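You operate a simulated robot arm through the tools that you are given. There is no shell and no other tool.

You are at the controls of a simulated robot arm. One attempt, no reset.

JOB
Tension unit 23's belt to the sag on the card.
Fine: main switch off before the guard opens; prove it on the belt tester; lock knob tight again, guard shut. Where these are worked on the way, their far stop is far enough and under half their travel is too little: yellow mesh guard.

The check looks at the end state, three seconds after you hand in, the way a careful person would. Anything else that was tipped, shoved, dropped, spilled or broken makes it a failure.

ROBOT AND FRAMES
A 6-joint arm with a two-finger parallel gripper, fixed in place. Base frame: the origin is on the floor under the middle of its stand, x ahead of it, y to its left, z up. Units: mm, degrees, N and s.
It reaches about 1347 mm from its shoulder. Its first joint turns from -166.0 to 166.0 degrees. Payload 3.91 kg.
Tool frame: the origin (TCP) lies between the finger pads and is the grasp point; the fingertips stand 30 mm ahead of it; z points along the fingers, y is the line along which they close. Largest opening 110 mm; finger width 20, thickness 10; the body of the gripper, 48 by 112 mm, starts 55 mm behind the TCP.
Orientation is that of the tool frame in the base frame, as a unit quaternion [x, y, z, w]. With the fingers straight down and closing along the base's y, the tool's x points along the base's -x, its y along +y and its z along -z.

CONTROLS
- The arm moves only by the tool servo_tool. Its argument "deltas" is a list that holds one entry, the list of rows, each a list of 7 numbers: the shift along the tool's x, y, z in mm, then the turn, a rotation vector about the tool's x, y, z in degrees, then the closure, from 0 (fully open) to 1 (shut). In form: [[[tx, ty, tz, ax, ay, az, jaw], ...]]. A call has 1 to 20 rows; each row is the pose to reach, as a shift and turn from the pose commanded when the call began, along the tool's axes at that moment. A row lasts 0.2 s, in which the tool goes at most 50 mm and 8.6 degrees; a call with a longer step from one row to the next is refused whole, and so is a gripper value outside its range. Where a pose cannot be reached the arm comes as near as it can. A force on the tool above 90 N (or 10 N above the force at the start of the call, whichever is more), or a blocked arm, ends the call early, and 0.2 s more pass. Each finger travels about 108 mm/s and halts on what it meets, pressing with about 26 N; the grip force reading is that of the motor and also rises with nothing between the fingers. The clock runs only during rows and for 0.2 s after the last one: add rows that repeat a pose to give the fingers time. It gives the time, the measured TCP pose, the force on the tool (base axes), the opening and the grip force at its end, in the units of the frame above (readings bear some noise), with the torque about the TCP (base axes, N m) and any sound that the robot's microphone picked up.
- Cameras (640 x 400 px; columns grow to the right, rows downward): "scene" is fixed at [399.5, -647.8, 1209.3]; the picture's right is [0.80, -0.60, 0.00], its down [-0.15, -0.20, -0.97] and it looks along [0.58, 0.78, -0.25] (base axes); focal length 312 px, centre (320, 200). "wrist" rides on the gripper at [73, 17, -103] in the tool frame; the picture's right is [-0.23, 0.97, 0.00], its down [-0.76, -0.18, -0.62] and it looks along [-0.61, -0.14, 0.78] (tool axes); focal length 222 px, centre (320, 200). There is no depth. A picture from a camera that has moved, and an enlarged one, comes with that camera's place and axes in the base frame and with its lens.
- grab_frame(camera): a new picture of that camera. It takes no simulated time.
- zoom(camera, box): a new picture of the part [left, top, right, bottom] of that camera's present view, enlarged. It takes no simulated time.
- close_job(): hands the job in; it is judged then, once.

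Nothing tells you positions but the pictures and the camera data. Unless the task says otherwise, let go and move clear before handing in.

The tools are called after "Call:" as name(argument=value, ...) on one line, values as JSON. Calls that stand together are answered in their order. servo_tool: Moves the arm, as the interface text tells. Its arguments: {"type":"object","properties":{"deltas":{"type":"array"}},"required":["deltas"]} The other tools are called the same way: grab_frame (camera) takes a picture; zoom (camera, box) takes an enlarged picture of a part of a camera's view; close_job () hands the job in.

At the start:

```text
time_s: 0.0
ee_pos: [586.3, 89.2, 1255.8]
ee_rot: [0.0, 1.0, -0.001, 0.001]
wrist_force: [-0.4, 0.0, 0.2]
wrist_torque: [0.0, 0.01, -0.01]
finger_gap: 110.0
finger_force: 0.1
```

scene: 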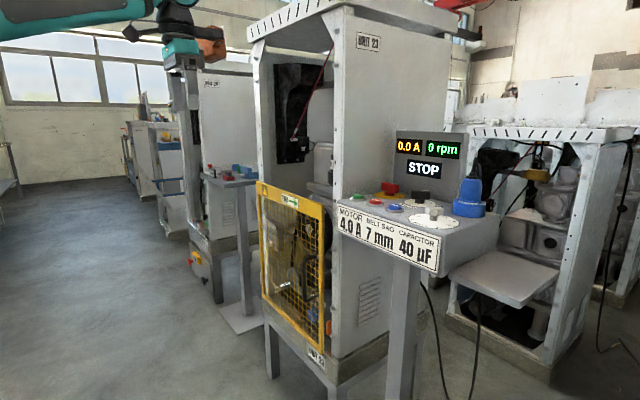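
wrist: 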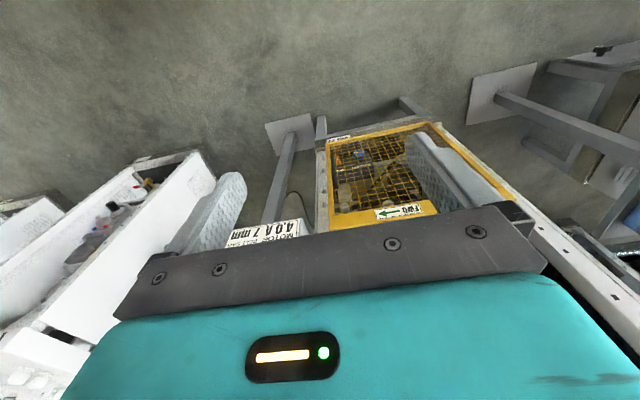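

The scene shows unit 23 with a yellow mesh guard, a pedestal console with a card reading 4.0 A / 7 mm / 40 µF, and a display showing STOP. I'll zoom in on the parts before moving.

Call:
zoom(camera="scene", box=[320, 120, 500, 280])

Call:
zoom(camera="scene", box=[240, 170, 400, 370])

Call:
zoom(camera="scene", box=[240, 0, 480, 180])

Call:
zoom(camera="wrist", box=[220, 80, 540, 280])

Call:
zoom(camera="scene", box=[0, 0, 260, 300])

```text
2.50 times, centred on (410, 200) of scene
camera zoom: at [399.5, -647.8, 1209.3], right [0.8, -0.6, 0.0], down [-0.15, -0.2, -0.97], along [0.58, 0.78, -0.25], focal length 779 px, centre (95, 200)
```

zoom: 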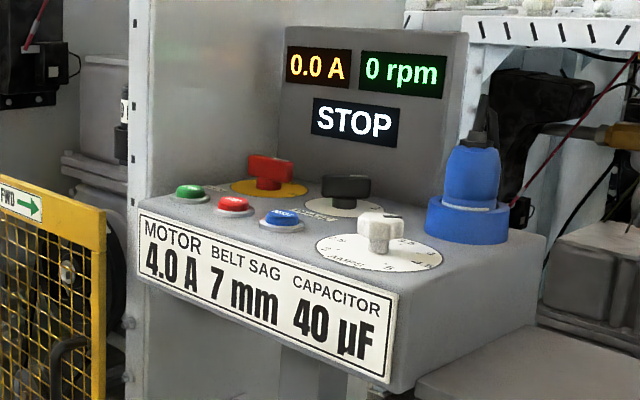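

```text
2.00 times, centred on (320, 270) of scene
camera zoom: at [399.5, -647.8, 1209.3], right [0.8, -0.6, 0.0], down [-0.15, -0.2, -0.97], along [0.58, 0.78, -0.25], focal length 623 px, centre (320, 60)
```

zoom: 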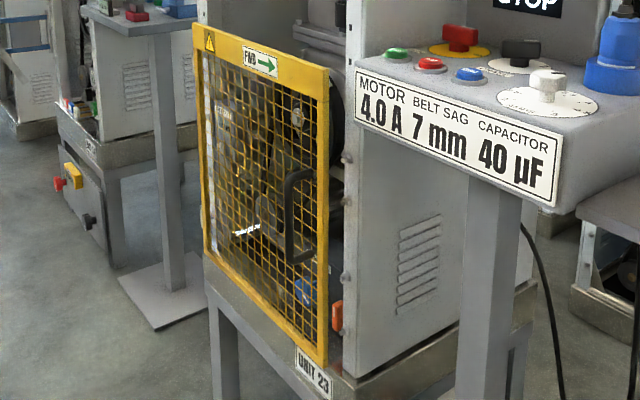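

```text
2.22 times, centred on (360, 90) of scene
camera zoom: at [399.5, -647.8, 1209.3], right [0.8, -0.6, 0.0], down [-0.15, -0.2, -0.97], along [0.58, 0.78, -0.25], focal length 693 px, centre (231, 444)
```

zoom: 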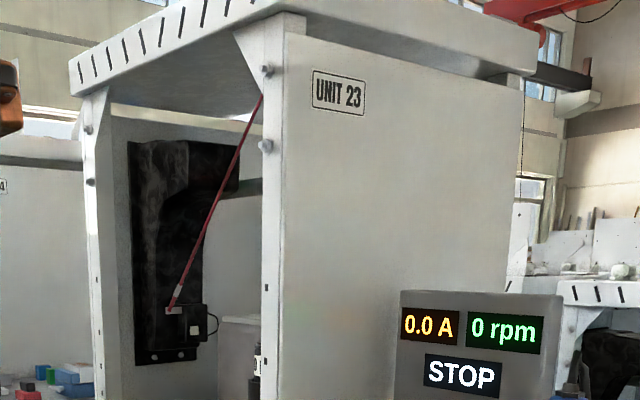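

```text
2.00 times, centred on (380, 180) of wrist
camera zoom: at [512.2, 106.4, 1358.0], right [0.23, 0.97, 0.0], down [0.76, -0.18, 0.62], along [0.61, -0.14, -0.78], focal length 444 px, centre (200, 240)
```

zoom: 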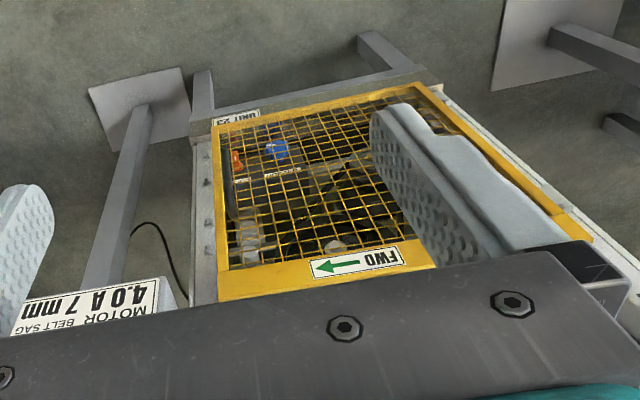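

```text
1.33 times, centred on (130, 150) of scene
camera zoom: at [399.5, -647.8, 1209.3], right [0.8, -0.6, 0.0], down [-0.15, -0.2, -0.97], along [0.58, 0.78, -0.25], focal length 416 px, centre (573, 267)
```

zoom: 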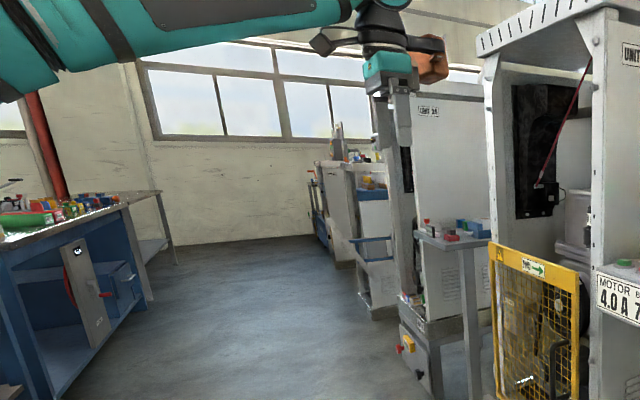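

Guard's top right corner works out near (922, 35, 965), and it spans about y 35–475, z 470–966, with the handle near y≈65, z≈740. I'll lower the tool to face it so the wrist camera can see behind the mesh.

Call:
servo_tool(deltas=[[[-1.5, 12, 39.8, 0, -3.75, 0, 0], [-3, 24, 79.5, 0, -7.5, 0, 0], [-4.5, 36, 119.3, 0, -11.25, 0, 0], [-6, 48, 159, 0, -15, 0, 0], [-7.5, 60, 198.8, 0, -18.75, 0, 0], [-9, 72, 238.5, 0, -22.5, 0, 0], [-10.5, 84, 278.3, 0, -26.25, 0, 0], [-12, 96, 318, 0, -30, 0, 0], [-13.5, 108, 357.8, 0, -33.75, 0, 0], [-15, 120, 397.5, 0, -37.5, 0, 0], [-16.5, 132, 437.3, 0, -41.25, 0, 0], [-18, 144, 477, 0, -45, 0, 0]]])

```text
time_s: 2.6
ee_pos: [604.3, 232.0, 774.5]
ee_rot: [0.0, 0.924, 0.0, 0.383]
wrist_force: [0.0, 0.1, 0.0]
wrist_torque: [0.02, -0.01, -0.01]
finger_gap: 109.9
finger_force: 0.1
```

The arm is in front of the guard; I'll take wrist and scene pictures to look inside.

Call:
grab_frame(camera="wrist")

Call:
grab_frame(camera="scene")

```text
taken
camera wrist: at [478.6, 249.7, 796.5], right [0.16, 0.97, 0.16], down [0.1, -0.18, 0.98], along [0.98, -0.14, -0.12], focal length 222 px, centre (320, 200)
```

wrist: 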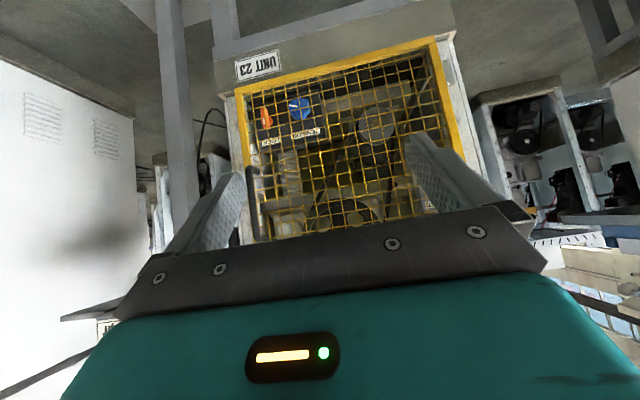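

```text
taken
```

scene: 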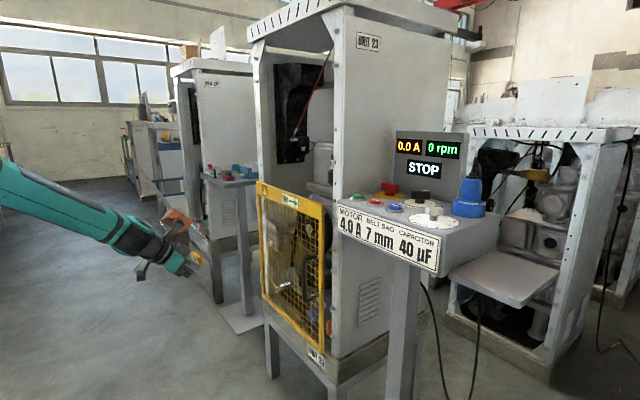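

Call:
zoom(camera="wrist", box=[220, 40, 460, 240])

Call:
zoom(camera="wrist", box=[235, 80, 335, 150])

Call:
zoom(camera="wrist", box=[400, 30, 480, 100])

Call:
zoom(camera="scene", box=[250, 170, 350, 270])

Call:
zoom(camera="scene", box=[250, 270, 350, 370])

Call:
zoom(camera="scene", box=[340, 170, 500, 250])

```text
2.00 times, centred on (340, 140) of wrist
camera zoom: at [478.6, 249.7, 796.5], right [0.16, 0.97, 0.16], down [0.1, -0.18, 0.98], along [0.98, -0.14, -0.12], focal length 444 px, centre (280, 320)
```

zoom: 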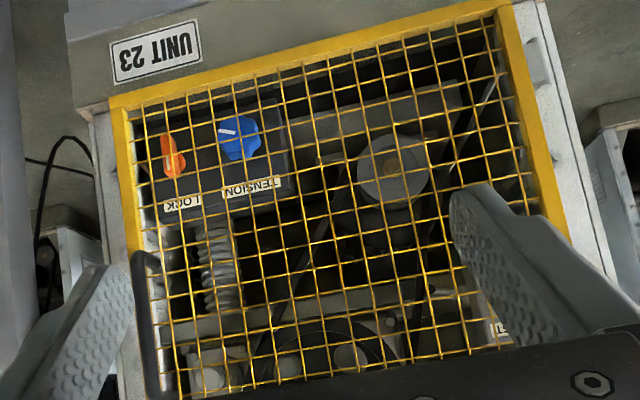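

```text
5.71 times, centred on (285, 115) of wrist
camera zoom: at [478.6, 249.7, 796.5], right [0.16, 0.97, 0.16], down [0.1, -0.18, 0.98], along [0.98, -0.14, -0.12], focal length 1269 px, centre (520, 686)
```

zoom: 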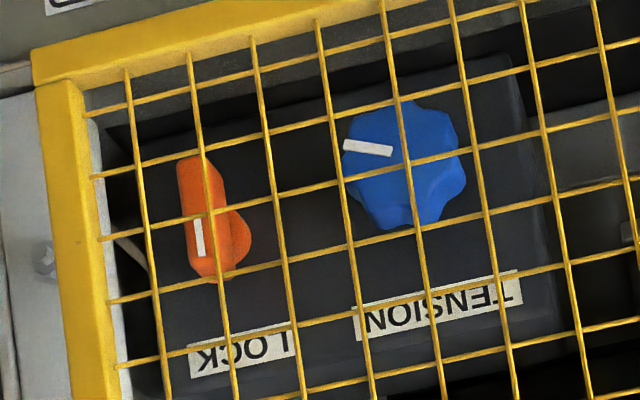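

```text
5.71 times, centred on (440, 65) of wrist
camera zoom: at [478.6, 249.7, 796.5], right [0.16, 0.97, 0.16], down [0.1, -0.18, 0.98], along [0.98, -0.14, -0.12], focal length 1269 px, centre (-366, 971)
```

zoom: 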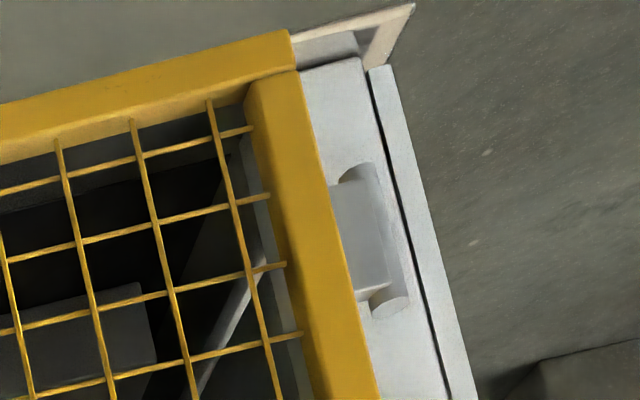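

```text
4.00 times, centred on (300, 220) of scene
camera zoom: at [399.5, -647.8, 1209.3], right [0.8, -0.6, 0.0], down [-0.15, -0.2, -0.97], along [0.58, 0.78, -0.25], focal length 1247 px, centre (400, 120)
```

zoom: 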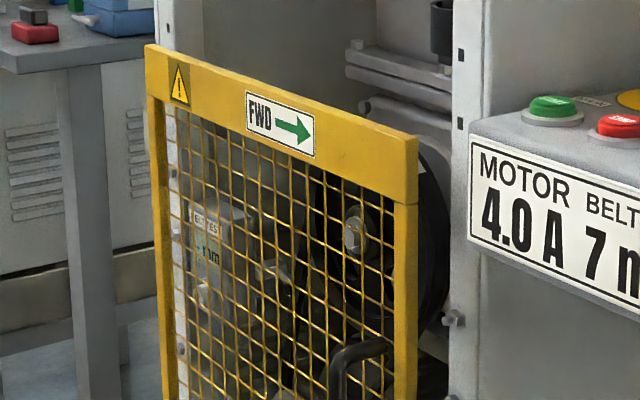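

```text
4.00 times, centred on (300, 320) of scene
camera zoom: at [399.5, -647.8, 1209.3], right [0.8, -0.6, 0.0], down [-0.15, -0.2, -0.97], along [0.58, 0.78, -0.25], focal length 1247 px, centre (400, -280)
```

zoom: 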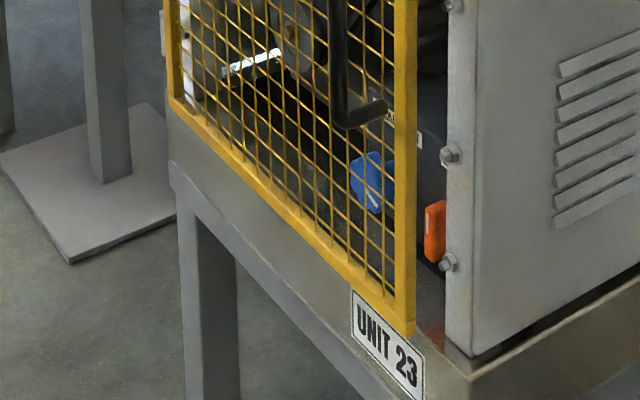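

```text
4.00 times, centred on (420, 210) of scene
camera zoom: at [399.5, -647.8, 1209.3], right [0.8, -0.6, 0.0], down [-0.15, -0.2, -0.97], along [0.58, 0.78, -0.25], focal length 1247 px, centre (-80, 160)
```

zoom: 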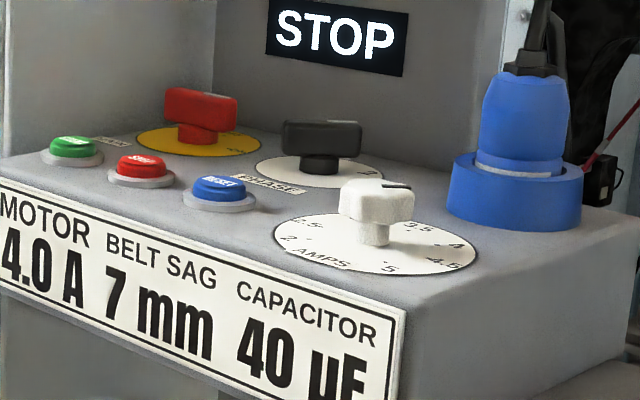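

I can see orange LOCK and blue TENSION knobs behind the mesh low on the right, a belt tester label inside on the left, and hinges on the guard's left side. The red-on-yellow main switch is on the console, near (1060, -80, 1010), so I'll go up and look at the console from above.

Call:
servo_tool(deltas=[[[-32.2, 0, -32.2, 0, 5, 0, 0], [-64.4, 0, -64.4, 0, 10, 0, 0], [-96.6, 0, -96.6, 0, 15, 0, 0], [-128.8, 0, -128.8, 0, 20, 0, 0], [-161, 0, -161, 0, 25, 0, 0], [-193.2, 0, -193.2, 0, 30, 0, 0], [-225.4, 0, -225.4, 0, 35, 0, 0], [-257.6, 0, -257.6, 0, 40, 0, 0], [-290, 0, -290, 0, 45, 0, 0], [-290, -40, -290, 0, 45, 0, 0], [-290, -80, -290, 0, 45, 0, 0], [-290, -120, -290, 0, 45, 0, 0], [-290, -160, -290, 0, 45, 0, 0], [-290, -200, -290, 0, 45, 0, 0], [-290, -240, -290, 0, 45, 0, 0], [-290, -280, -290, 0, 45, 0, 0], [-290, -320, -290, 0, 45, 0, 0], [-290, -352, -290, 0, 45, 0, 0]]])

Call:
grab_frame(camera="wrist")

Call:
grab_frame(camera="scene")

```text
time_s: 6.4
ee_pos: [604.8, -120.5, 1187.6]
ee_rot: [0.001, 1.0, -0.001, 0.001]
wrist_force: [-0.3, 0.0, -0.3]
wrist_torque: [0.0, 0.01, 0.01]
finger_gap: 110.0
finger_force: 0.1
```

```text
taken
camera wrist: at [531.5, -103.6, 1291.0], right [0.23, 0.97, 0.0], down [0.76, -0.18, 0.63], along [0.61, -0.14, -0.78], focal length 222 px, centre (320, 200)
```

wrist: 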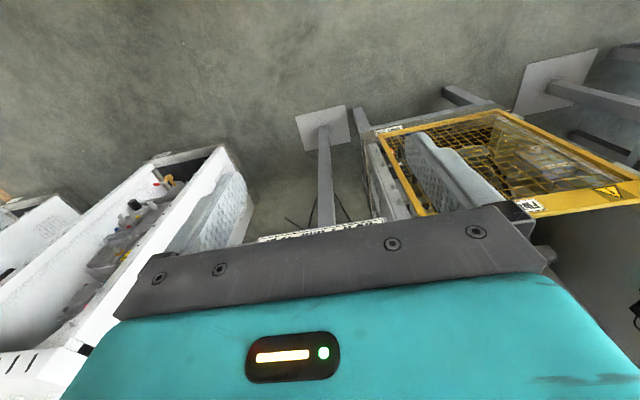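

```text
taken
```

scene: 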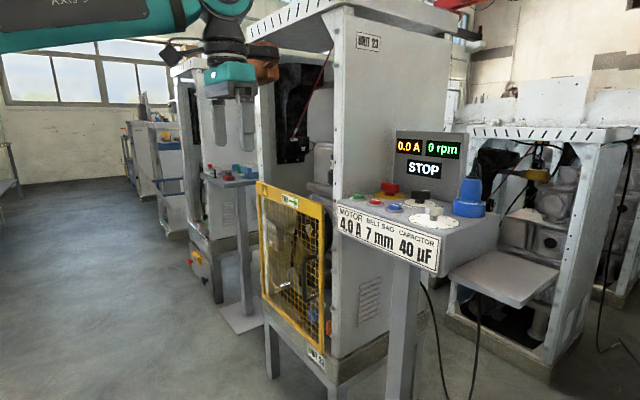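

The arm is clear of everything; next I move forward over the console edge to look down on the switches.

Call:
servo_tool(deltas=[[[-45, 0, 0, 0, 0, 0, 0], [-90, 0, 0, 0, 0, 0, 0], [-135, -10, 0, 0, 0, 0, 0], [-180, -20, 0, 0, 0, 0, 0], [-225, -30, 0, 0, 0, 0, 0], [-265, -40, 0, 0, 0, 0, 0], [-300, -40, 0, 0, 0, 0, 0]]])

Call:
grab_frame(camera="wrist")

Call:
grab_frame(camera="scene")

```text
time_s: 8.0
ee_pos: [894.3, -157.1, 1175.1]
ee_rot: [0.001, 1.0, 0.0, 0.004]
wrist_force: [0.1, 0.2, 0.1]
wrist_torque: [0.0, -0.02, 0.02]
finger_gap: 110.1
finger_force: 0.3
out of reach, approached as far as the arm can: row 7
```

```text
taken
camera wrist: at [820.1, -140.3, 1277.6], right [0.23, 0.97, 0.0], down [0.76, -0.18, 0.63], along [0.61, -0.14, -0.78], focal length 222 px, centre (320, 200)
```

wrist: 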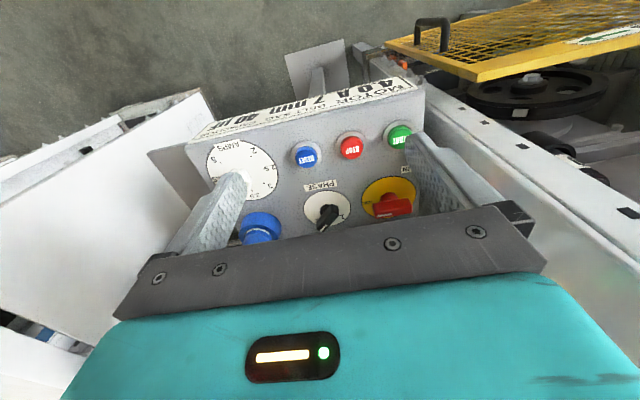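

```text
taken
```

scene: 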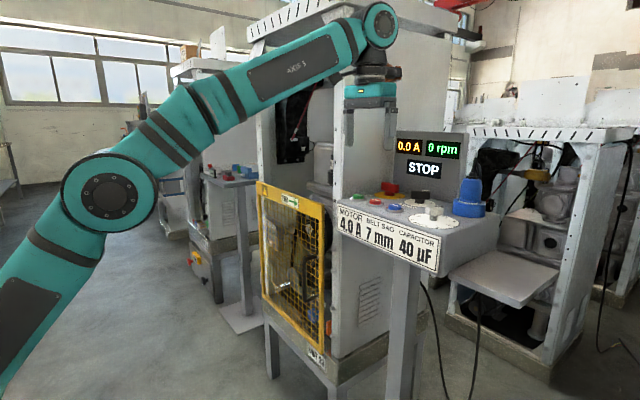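

Call:
zoom(camera="wrist", box=[200, 90, 440, 250])

Call:
zoom(camera="wrist", box=[340, 110, 440, 230])

```text
2.50 times, centred on (320, 170) of wrist
camera zoom: at [820.1, -140.3, 1277.6], right [0.23, 0.97, 0.0], down [0.76, -0.18, 0.63], along [0.61, -0.14, -0.78], focal length 555 px, centre (320, 275)
```

zoom: 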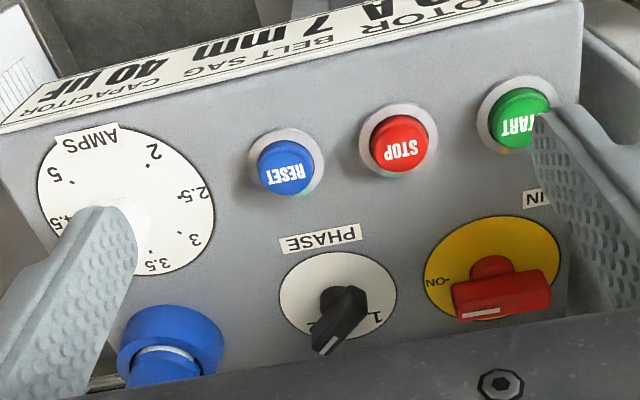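

```text
3.33 times, centred on (390, 170) of wrist
camera zoom: at [820.1, -140.3, 1277.6], right [0.23, 0.97, 0.0], down [0.76, -0.18, 0.63], along [0.61, -0.14, -0.78], focal length 740 px, centre (87, 300)
```

zoom: 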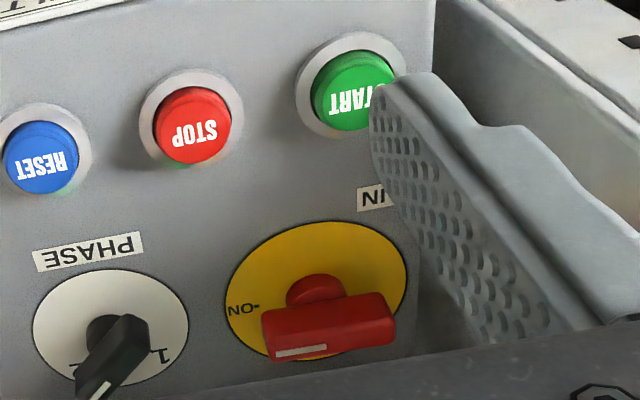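

The switch's white pointer is at ON (toward −y); the other labels are hidden behind the handle. I'll turn the gripper a quarter with a forward tilt and come lower, so I can see the whole yellow disc and be lined up to hold the bar.

Call:
servo_tool(deltas=[[[-8.3, -0.6, 4, 1.63, -1.63, -7.37, 0], [-16.5, -1.2, 8, 3.27, -3.27, -14.73, 0], [-24.8, -1.8, 12, 4.9, -4.9, -22.1, 0], [-33, -2.3, 20, 6.53, -6.53, -29.47, 0], [-41.3, -2.9, 30, 8.17, -8.17, -36.83, 0], [-49.5, -3.5, 40, 9.8, -9.8, -44.2, 0], [-57.8, -4.1, 50, 11.43, -11.43, -51.57, 0], [-66, -4.7, 60, 13.07, -13.07, -58.93, 0], [-74.3, -5.3, 70, 14.7, -14.7, -66.3, 0], [-82.5, -5.8, 80, 16.33, -16.33, -73.67, 0], [-90.8, -6.4, 90, 17.97, -17.97, -81.03, 0], [-99, -7, 100, 19.6, -19.6, -88.4, 0]]])

Call:
grab_frame(camera="wrist")

Call:
grab_frame(camera="scene")

```text
time_s: 10.6
ee_pos: [994.7, -165.1, 1078.6]
ee_rot: [0.69, -0.69, 0.155, -0.154]
wrist_force: [0.0, -0.7, 0.6]
wrist_torque: [0.01, 0.03, 0.03]
finger_gap: 110.0
finger_force: 0.1
```

```text
taken
camera wrist: at [934.2, -238.4, 1163.4], right [-0.88, 0.23, -0.41], down [-0.1, 0.76, 0.64], along [0.46, 0.61, -0.65], focal length 222 px, centre (320, 200)
```

wrist: 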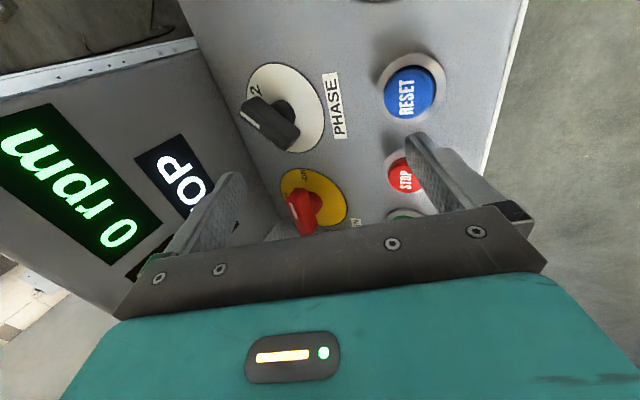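

```text
taken
```

scene: 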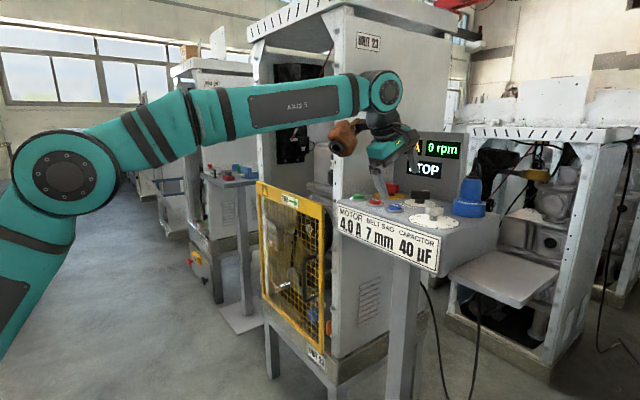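

Call:
zoom(camera="wrist", box=[230, 50, 390, 250])

Call:
zoom(camera="wrist", box=[265, 155, 365, 245])

Call:
zoom(camera="scene", box=[330, 110, 490, 240])

```text
2.00 times, centred on (310, 150) of wrist
camera zoom: at [934.2, -238.4, 1163.4], right [-0.88, 0.23, -0.41], down [-0.1, 0.76, 0.64], along [0.46, 0.61, -0.65], focal length 444 px, centre (340, 300)
```

zoom: 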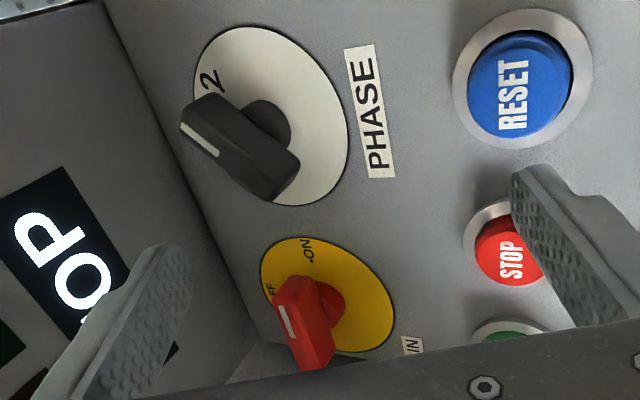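

```text
4.44 times, centred on (315, 200) of wrist
camera zoom: at [934.2, -238.4, 1163.4], right [-0.88, 0.23, -0.41], down [-0.1, 0.76, 0.64], along [0.46, 0.61, -0.65], focal length 987 px, centre (342, 200)
```

zoom: 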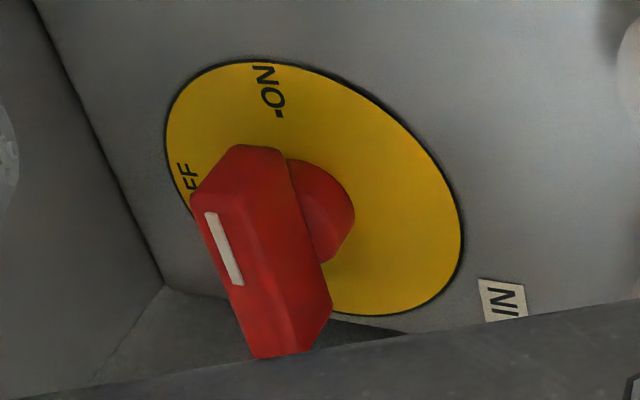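

```text
3.08 times, centred on (410, 175) of scene
camera zoom: at [399.5, -647.8, 1209.3], right [0.8, -0.6, 0.0], down [-0.15, -0.2, -0.97], along [0.58, 0.78, -0.25], focal length 959 px, centre (43, 277)
```

zoom: 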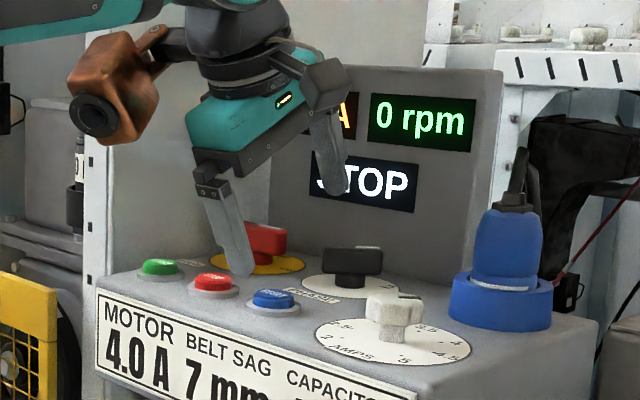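

The disc shows OFF on the +x side and the handle at ON (−y), centre near (1062, −82) with the bar at z≈1015–1034. I'll close the fingers, bring the tip down just in front of the bar's ON end, and check before pushing it round.

Call:
servo_tool(deltas=[[[0, 0, 0, 0, 0, 0, 1], [0, 0, 0, 0, 0, 0, 1], [0, 0, 0, 0, 0, 0, 1], [-29, -12, 1, 0, 0, 0, 1], [-58.1, -24.1, 1.8, 0, 0, 0, 1], [-58.1, -15, 20, 0, 0, 0, 1], [-58.1, -6.7, 39.1, 0, 0, 0, 1]]])

Call:
grab_frame(camera="wrist")

Call:
zoom(camera="scene", box=[330, 130, 490, 240])

```text
time_s: 12.0
ee_pos: [1011.8, -111.0, 1079.2]
ee_rot: [0.69, -0.689, 0.157, -0.154]
wrist_force: [-79.2, -75.1, -14.2]
wrist_torque: [4.18, -6.69, 12.46]
finger_gap: 0.0
finger_force: 26.0
stopped in row 7: the force on the tool passed its limit at 104 N (the readings are from after the stop); the commanded pose is now the measured one
```

```text
taken
camera wrist: at [950.9, -183.0, 1165.7], right [-0.88, 0.23, -0.42], down [-0.11, 0.76, 0.64], along [0.46, 0.61, -0.65], focal length 222 px, centre (320, 200)
```

wrist: 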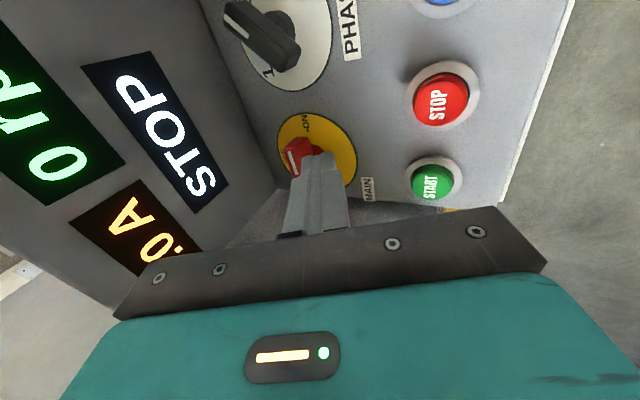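

```text
3.64 times, centred on (410, 185) of scene
camera zoom: at [399.5, -647.8, 1209.3], right [0.8, -0.6, 0.0], down [-0.15, -0.2, -0.97], along [0.58, 0.78, -0.25], focal length 1133 px, centre (-7, 254)
```

zoom: 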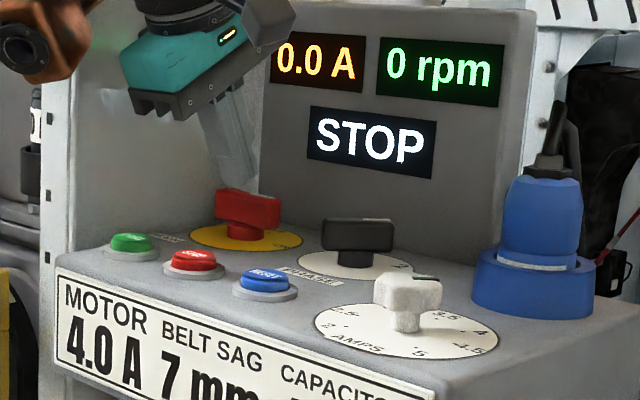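

The arm was stopped by a contact pushing it toward −x/−y, well above the switch bar. I'll look closely at what is touching before I move.

Call:
grab_frame(camera="scene")

Call:
zoom(camera="scene", box=[300, 60, 460, 200])

Call:
zoom(camera="wrist", box=[220, 90, 420, 250])

```text
taken
```

scene: 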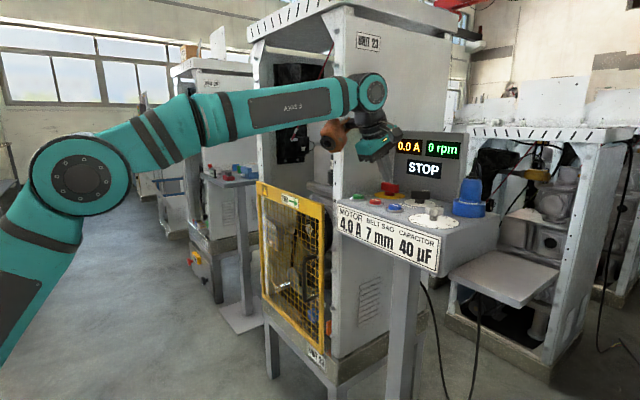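

```text
2.86 times, centred on (380, 130) of scene
camera zoom: at [399.5, -647.8, 1209.3], right [0.8, -0.6, 0.0], down [-0.15, -0.2, -0.97], along [0.58, 0.78, -0.25], focal length 890 px, centre (149, 400)
```

zoom: 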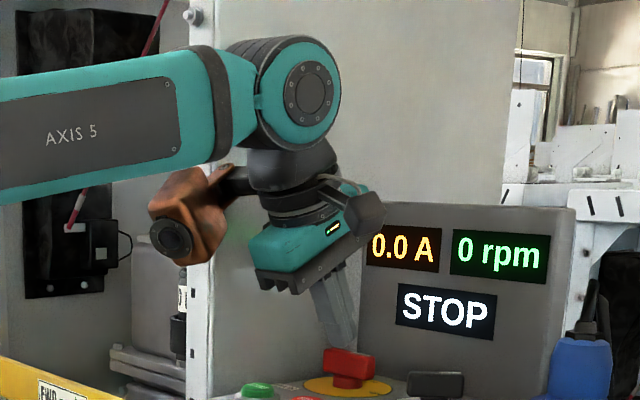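

```text
2.50 times, centred on (320, 170) of wrist
camera zoom: at [950.9, -183.0, 1165.7], right [-0.88, 0.23, -0.42], down [-0.11, 0.76, 0.64], along [0.46, 0.61, -0.65], focal length 555 px, centre (320, 275)
```

zoom: 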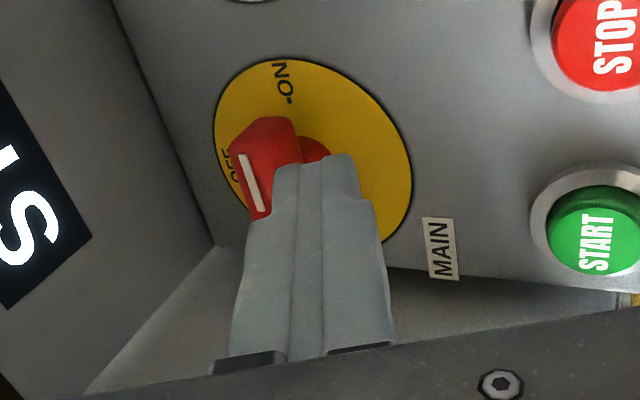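

The bracket-mounted orange unit on the gripper's −x side caught the cabinet post. I'll back away (−x, −y, up), then turn the gripper another quarter so that unit faces away from the cabinet.

Call:
servo_tool(deltas=[[[20, 3.6, -23.8, 0, 0, 0, 1], [40, 7.2, -47.5, 0, 0, 0, 1], [60, 10.8, -71.3, 0, 0, 0, 1], [60, 10.8, -71.3, 0, 0, -8.2, 1], [60, 10.8, -71.3, 0, 0, -16.4, 1], [60, 10.8, -71.3, 0, 0, -24.6, 1], [60, 10.8, -71.3, 0, 0, -32.8, 1], [60, 10.8, -71.3, 0, 0, -41, 1], [60, 10.8, -71.3, 0, 0, -49.2, 1], [60, 10.8, -71.3, 0, 0, -57.4, 1], [60, 10.8, -71.3, 0, 0, -65.6, 1], [60, 10.8, -71.3, 0, 0, -73.8, 1], [60, 10.8, -71.3, 0, 0, -82, 1], [60, 10.8, -71.3, 0, 0, -90, 1]]])

Call:
grab_frame(camera="wrist")

Call:
grab_frame(camera="scene")

```text
time_s: 15.0
ee_pos: [977.2, -162.7, 1136.1]
ee_rot: [0.962, -0.158, 0.218, -0.036]
wrist_force: [-0.6, 1.0, 0.2]
wrist_torque: [0.01, 0.03, 0.03]
finger_gap: 0.0
finger_force: 26.1
out of reach, approached as far as the arm can: row 13, 14
```

```text
taken
camera wrist: at [987.6, -201.8, 1256.6], right [-0.48, -0.85, -0.23], down [-0.87, 0.41, 0.28], along [-0.14, 0.33, -0.93], focal length 222 px, centre (320, 200)
```

wrist: 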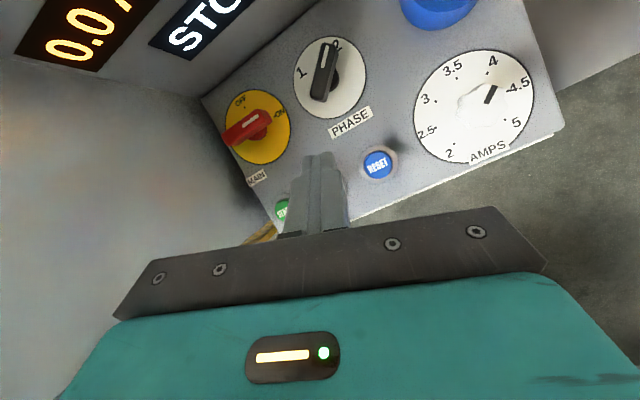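

```text
taken
```

scene: 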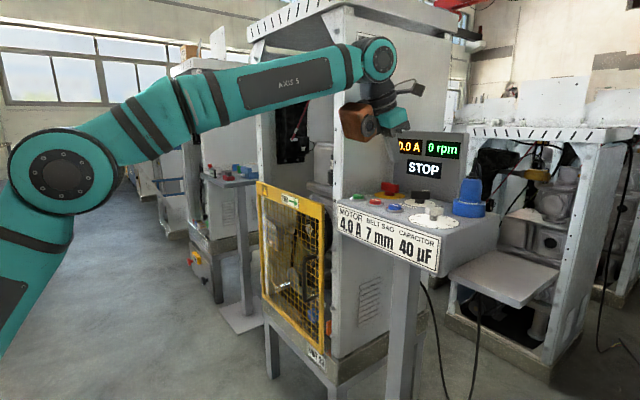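

The gripper now has the orange unit facing away from the cabinet, and the MAIN switch is clear in view: handle pointing at ON, OFF on the far side. I'll lean the tool slightly away from the cabinet and approach to just in front of and above the ON end of the bar.

Call:
servo_tool(deltas=[[[-0.5, -13, 15.6, 3.2, -1.1, 1.6, 1], [-1.1, -26, 31.1, 6.4, -2.2, 3.3, 1], [-1.6, -39, 46.7, 9.6, -3.2, 4.9, 1], [-2.2, -51.9, 62.3, 12.8, -4.3, 6.5, 1], [-2.2, -51.9, 62.3, 12.8, -4.3, 6.5, 1]]])

Call:
grab_frame(camera="wrist")

Call:
zoom(camera="scene", box=[300, 40, 480, 240])

```text
time_s: 16.2
ee_pos: [1015.8, -113.0, 1084.8]
ee_rot: [0.949, -0.187, 0.195, -0.161]
wrist_force: [0.0, -0.2, 0.3]
wrist_torque: [0.0, 0.02, 0.02]
finger_gap: 0.0
finger_force: 25.7
```

```text
taken
camera wrist: at [1027.5, -180.9, 1191.8], right [-0.48, -0.76, -0.44], down [-0.87, 0.33, 0.37], along [-0.14, 0.56, -0.82], focal length 222 px, centre (320, 200)
```

wrist: 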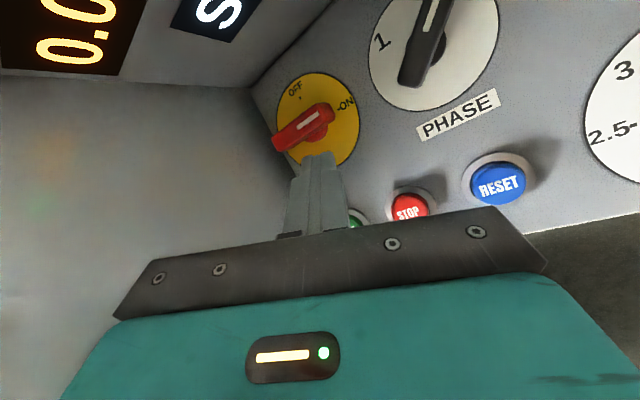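

```text
2.00 times, centred on (390, 140) of scene
camera zoom: at [399.5, -647.8, 1209.3], right [0.8, -0.6, 0.0], down [-0.15, -0.2, -0.97], along [0.58, 0.78, -0.25], focal length 623 px, centre (180, 320)
```

zoom: 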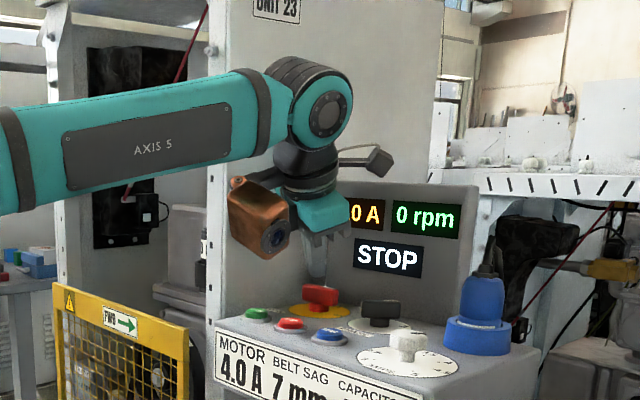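

Call:
zoom(camera="wrist", box=[260, 60, 380, 180])

Call:
zoom(camera="scene", box=[360, 150, 440, 210])

```text
3.33 times, centred on (320, 120) of wrist
camera zoom: at [1027.5, -180.9, 1191.8], right [-0.48, -0.76, -0.44], down [-0.87, 0.33, 0.37], along [-0.14, 0.56, -0.82], focal length 740 px, centre (320, 467)
```

zoom: 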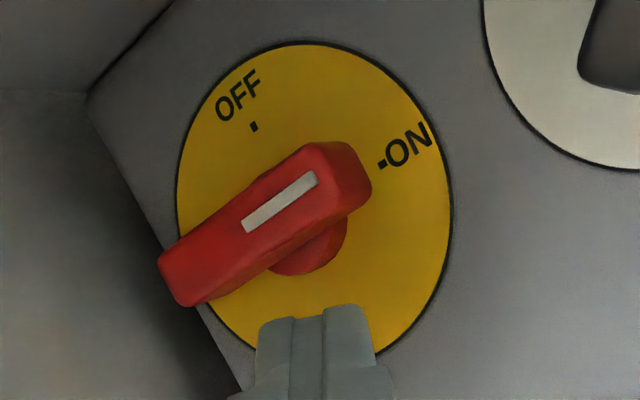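

```text
6.67 times, centred on (400, 180) of scene
camera zoom: at [399.5, -647.8, 1209.3], right [0.8, -0.6, 0.0], down [-0.15, -0.2, -0.97], along [0.58, 0.78, -0.25], focal length 2078 px, centre (-213, 333)
```

zoom: 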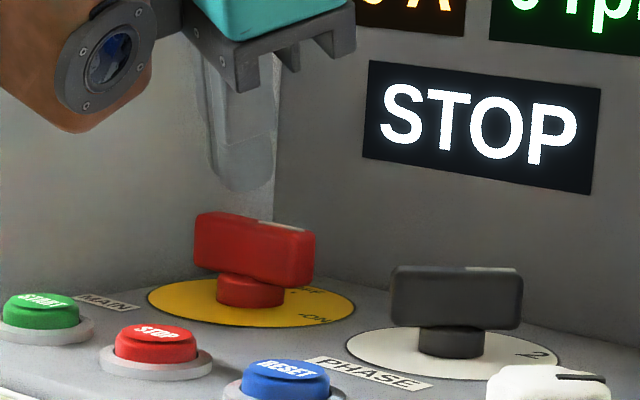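

Pivot refined to about (1062, −87). I'll lower the closed fingertip in front of the bar and sweep the ON end round toward OFF (+x), stopping at about 75° to look.

Call:
servo_tool(deltas=[[[-4.8, 8.5, 16.8, 0, 0, 0, 1], [-9.6, 16.9, 33.6, 0, 0, 0, 1], [0.6, 13.4, 38.7, 0, 0, 0, 1], [7.9, 15.5, 40.5, 0, 0, 0, 1], [15.3, 15.6, 43, 0, 0, 0, 1], [22.2, 13.9, 46.2, 0, 0, 0, 1], [28, 10.5, 49.7, 0, 0, 0, 1], [32.7, 5.5, 53.5, 0, 0, 0, 1]]])

Call:
grab_frame(camera="wrist")

Call:
zoom(camera="scene", box=[360, 130, 440, 210])

```text
time_s: 18.0
ee_pos: [1065.2, -119.6, 1047.5]
ee_rot: [0.949, -0.187, 0.195, -0.161]
wrist_force: [-0.9, 0.6, -0.3]
wrist_torque: [0.03, 0.01, 0.0]
finger_gap: 0.2
finger_force: 25.8
```

```text
taken
camera wrist: at [1076.5, -188.2, 1154.3], right [-0.48, -0.76, -0.44], down [-0.87, 0.33, 0.37], along [-0.14, 0.56, -0.82], focal length 222 px, centre (320, 200)
```

wrist: 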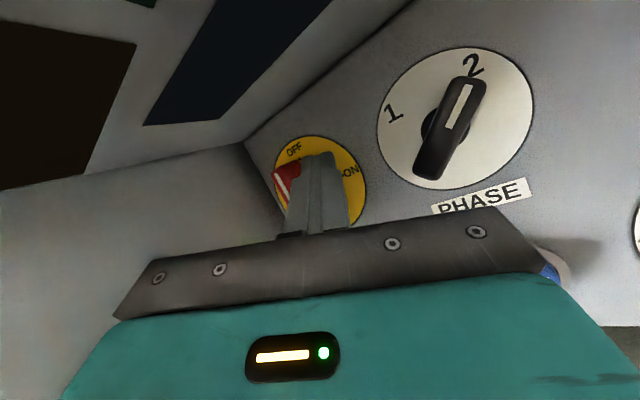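

```text
5.00 times, centred on (400, 170) of scene
camera zoom: at [399.5, -647.8, 1209.3], right [0.8, -0.6, 0.0], down [-0.15, -0.2, -0.97], along [0.58, 0.78, -0.25], focal length 1558 px, centre (-80, 350)
```

zoom: 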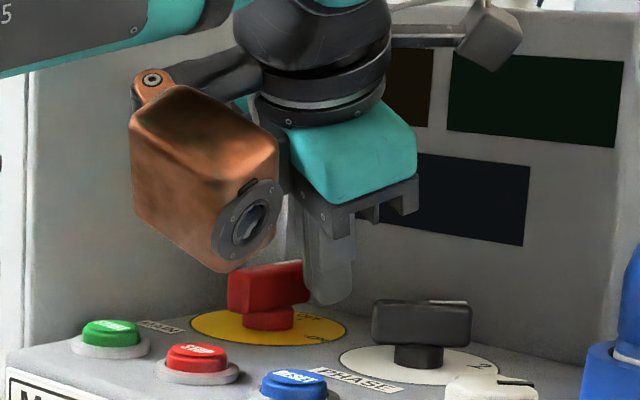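

The displays have gone dark, so the switch has passed over. I'll check the handle's angle against the OFF mark.

Call:
zoom(camera="wrist", box=[260, 120, 380, 220])

```text
4.00 times, centred on (320, 170) of wrist
camera zoom: at [1076.5, -188.2, 1154.3], right [-0.48, -0.76, -0.44], down [-0.87, 0.33, 0.37], along [-0.14, 0.56, -0.82], focal length 888 px, centre (320, 320)
```

zoom: 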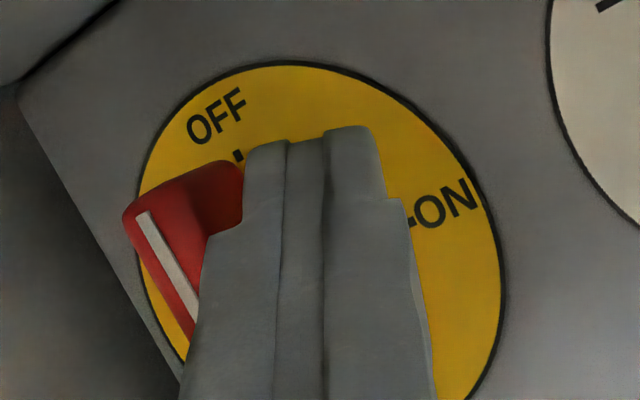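

It looks to be at OFF with no force left on the tip. I'll withdraw the tip away from the bar and up, then confirm.

Call:
servo_tool(deltas=[[[4.1, 19, -6.8, 0, 0, 0, 1], [3, 21, -40, 0, 0, 0, 1], [1.1, 24.1, -78.8, 0, 0, 0, 1]]])

Call:
zoom(camera="wrist", box=[220, 40, 420, 200])

Call:
grab_frame(camera="scene")

```text
time_s: 18.8
ee_pos: [1026.1, -158.5, 1107.0]
ee_rot: [0.949, -0.186, 0.195, -0.161]
wrist_force: [0.6, -0.3, -1.2]
wrist_torque: [0.02, 0.04, 0.01]
finger_gap: 0.0
finger_force: 26.6
```

```text
2.50 times, centred on (320, 120) of wrist
camera zoom: at [1037.0, -227.7, 1213.2], right [-0.48, -0.76, -0.44], down [-0.87, 0.33, 0.37], along [-0.14, 0.56, -0.82], focal length 555 px, centre (320, 400)
```

zoom: 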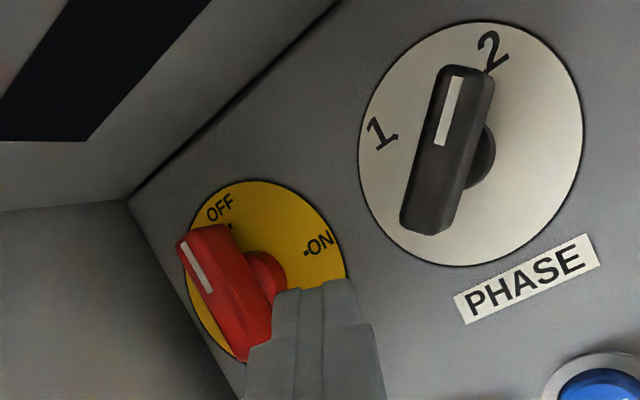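

```text
taken
```

scene: 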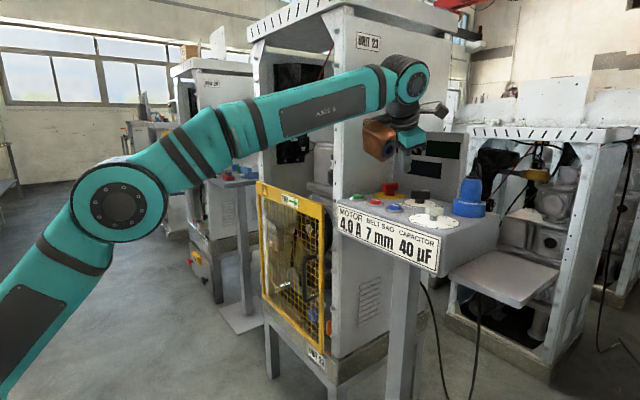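

The main switch is at OFF and the displays are dark. Next I withdraw from the console and turn the tool back to face the guard handle.

Call:
servo_tool(deltas=[[[-37.8, 10.9, -26.8, 0, 0, 0, 1], [-75.6, 21.8, -53.5, 0, 0, 0, 1], [-113.4, 32.7, -80.3, 0, 0, 0, 1], [-151.3, 43.6, -107, 0, 0, 0, 1], [-189, 54.4, -133.8, 0, 0, 0, 0.5], [-226.9, 65.3, -160.5, 0, 0, 0, 0.5], [-264.7, 76.2, -187.3, 0, 0, 0, 0], [-302.5, 87.1, -214, 0, 0, 0, 0]]])

```text
time_s: 20.6
ee_pos: [663.3, -111.2, 1186.6]
ee_rot: [0.947, -0.207, 0.19, -0.153]
wrist_force: [1.4, -0.9, -0.5]
wrist_torque: [0.01, 0.04, 0.06]
finger_gap: 109.8
finger_force: 0.0
out of reach, approached as far as the arm can: row 3, 4, 5, 6, 7, 8
```

Call:
servo_tool(deltas=[[[-9.6, -1.7, 19.9, 2.66, 0.26, 7.89, 0], [-19.2, -3.3, 39.9, 5.32, 0.53, 15.78, 0], [-28.8, -5, 59.8, 7.98, 0.79, 23.67, 0], [-38.4, -6.6, 79.8, 10.64, 1.06, 31.56, 0], [-48, -8.3, 99.7, 13.3, 1.32, 39.45, 0], [-57.6, -10, 119.6, 15.96, 1.58, 47.33, 0], [-67.2, -11.6, 139.6, 18.63, 1.85, 55.2, 0], [-76.8, -13.3, 159.5, 21.29, 2.11, 63.1, 0], [-86.4, -15, 179.5, 23.95, 2.38, 71, 0], [-96, -16.6, 199.4, 26.6, 2.64, 78.9, 0], [-105.6, -18.3, 219.3, 29.27, 2.9, 86.8, 0], [-115.2, -19.9, 239.3, 31.93, 3.17, 94.7, 0], [-124.8, -21.6, 259.2, 34.6, 3.43, 102.5, 0], [-134.4, -23.3, 279.1, 37.25, 3.69, 110.4, 0], [-144, -24.9, 299.1, 39.9, 3.96, 118.3, 0], [-153.6, -26.6, 319, 42.6, 4.22, 126.2, 0], [-163.2, -28.2, 339, 45.2, 4.49, 134.1, 0], [-172.8, -29.9, 358.9, 47.9, 4.75, 142, 0]]])

Call:
grab_frame(camera="wrist")

Call:
grab_frame(camera="scene")

```text
time_s: 24.4
ee_pos: [682.7, 8.6, 827.0]
ee_rot: [-0.022, 0.862, 0.015, 0.506]
wrist_force: [-0.1, -0.8, 0.4]
wrist_torque: [0.0, -0.02, 0.03]
finger_gap: 110.1
finger_force: 0.1
out of reach, approached as far as the arm can: row 17, 18
```

```text
taken
camera wrist: at [554.6, 20.3, 813.0], right [0.06, 0.98, 0.2], down [-0.16, -0.19, 0.97], along [0.98, -0.09, 0.15], focal length 222 px, centre (320, 200)
```

wrist: 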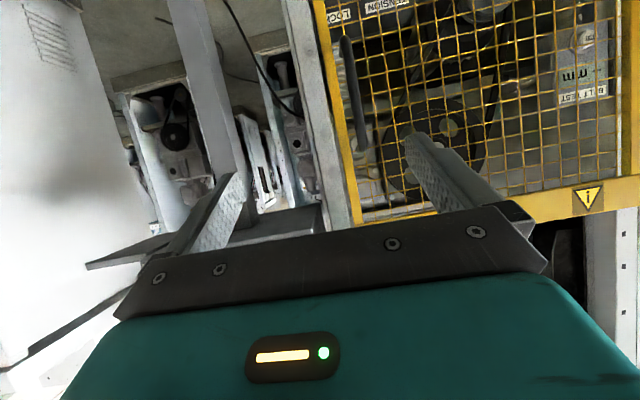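

```text
taken
```

scene: 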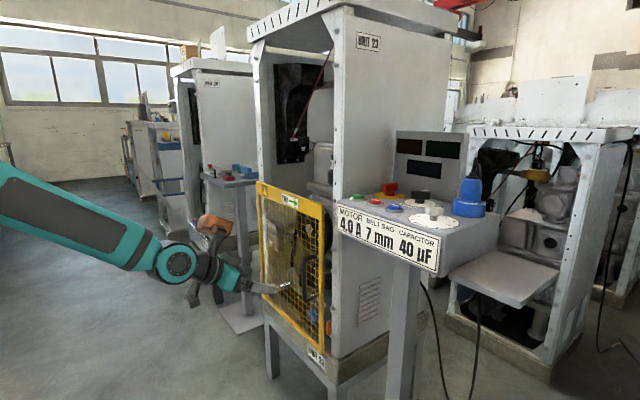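

Call:
zoom(camera="wrist", box=[500, 0, 640, 120])

Call:
zoom(camera="wrist", box=[310, 0, 510, 220])

Call:
zoom(camera="scene", box=[250, 190, 340, 290])

```text
3.33 times, centred on (570, 60) of wrist
camera zoom: at [554.6, 20.3, 813.0], right [0.06, 0.98, 0.2], down [-0.16, -0.19, 0.97], along [0.98, -0.09, 0.15], focal length 740 px, centre (-513, 667)
```

zoom: 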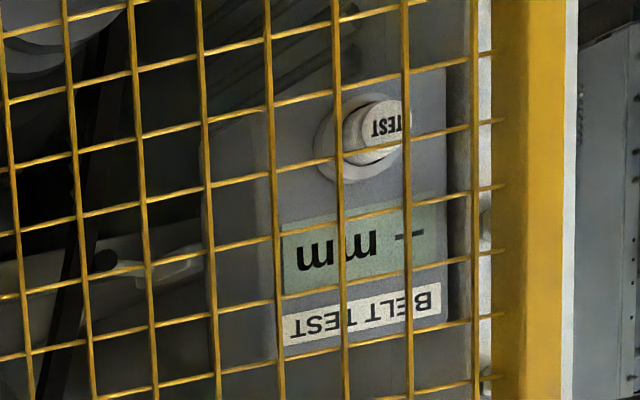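

```text
1.82 times, centred on (410, 110) of wrist
camera zoom: at [554.6, 20.3, 813.0], right [0.06, 0.98, 0.2], down [-0.16, -0.19, 0.97], along [0.98, -0.09, 0.15], focal length 404 px, centre (156, 364)
```

zoom: 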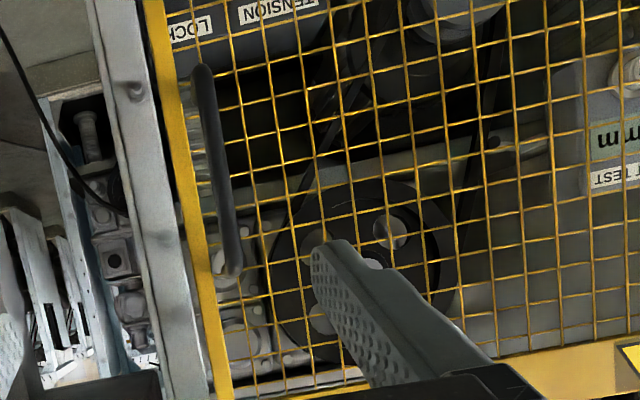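

```text
4.00 times, centred on (295, 240) of scene
camera zoom: at [399.5, -647.8, 1209.3], right [0.8, -0.6, 0.0], down [-0.15, -0.2, -0.97], along [0.58, 0.78, -0.25], focal length 1247 px, centre (420, 40)
```

zoom: 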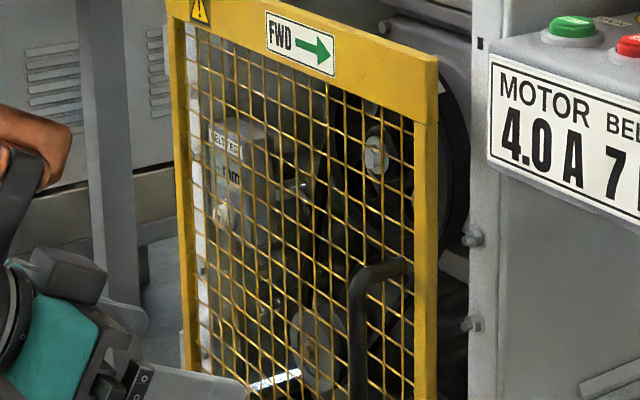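

The belt tester sits behind the mesh at the left with a TEST button and an "– mm" display. The handle bar is at about (876, 66), z 657–803; I'll move the open gripper in front of it.

Call:
servo_tool(deltas=[[[5.5, 12.7, 37.5, 0.7, -2.3, 0.27, 0], [11, 25.4, 75, 1.4, -4.6, 0.54, 0], [16.4, 38.1, 112.4, 2.1, -6.9, 0.81, 0], [21.9, 50.8, 149.9, 2.84, -9.16, 1.08, 0], [21.9, 50.8, 149.9, 2.84, -9.16, 1.08, 0]]])

Call:
grab_frame(camera="wrist")

Call:
zoom(camera="scene", box=[200, 180, 360, 340])

```text
time_s: 25.6
ee_pos: [800.7, -26.2, 741.2]
ee_rot: [-0.056, 0.819, 0.007, 0.572]
wrist_force: [0.1, -0.8, -0.7]
wrist_torque: [-0.01, -0.02, 0.01]
finger_gap: 109.8
finger_force: 0.0
out of reach, approached as far as the arm can: row 1, 2, 3, 4, 5
```

```text
taken
camera wrist: at [676.6, -22.3, 707.7], right [-0.02, 0.99, 0.16], down [-0.31, -0.16, 0.94], along [0.95, -0.03, 0.31], focal length 222 px, centre (320, 200)
```

wrist: 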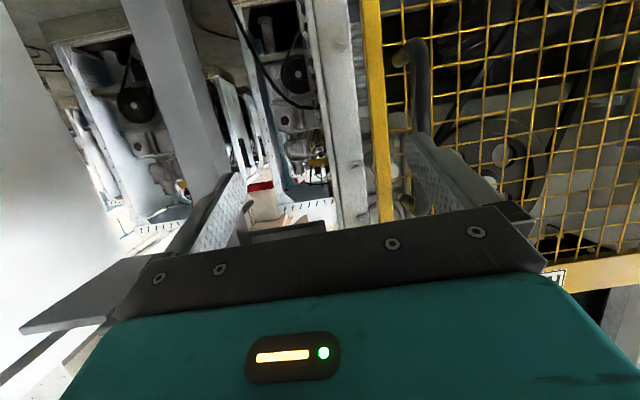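

```text
2.50 times, centred on (280, 260) of scene
camera zoom: at [399.5, -647.8, 1209.3], right [0.8, -0.6, 0.0], down [-0.15, -0.2, -0.97], along [0.58, 0.78, -0.25], focal length 779 px, centre (420, 50)
```

zoom: 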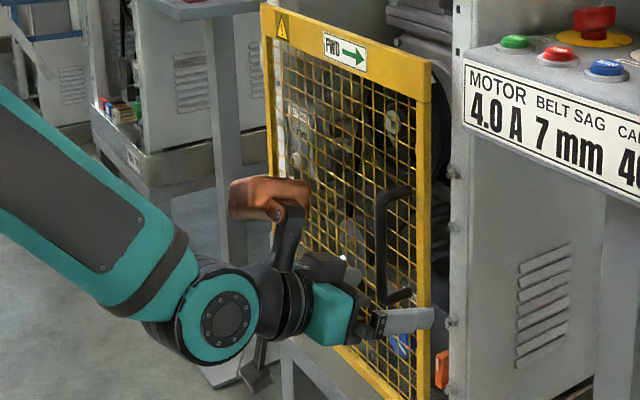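

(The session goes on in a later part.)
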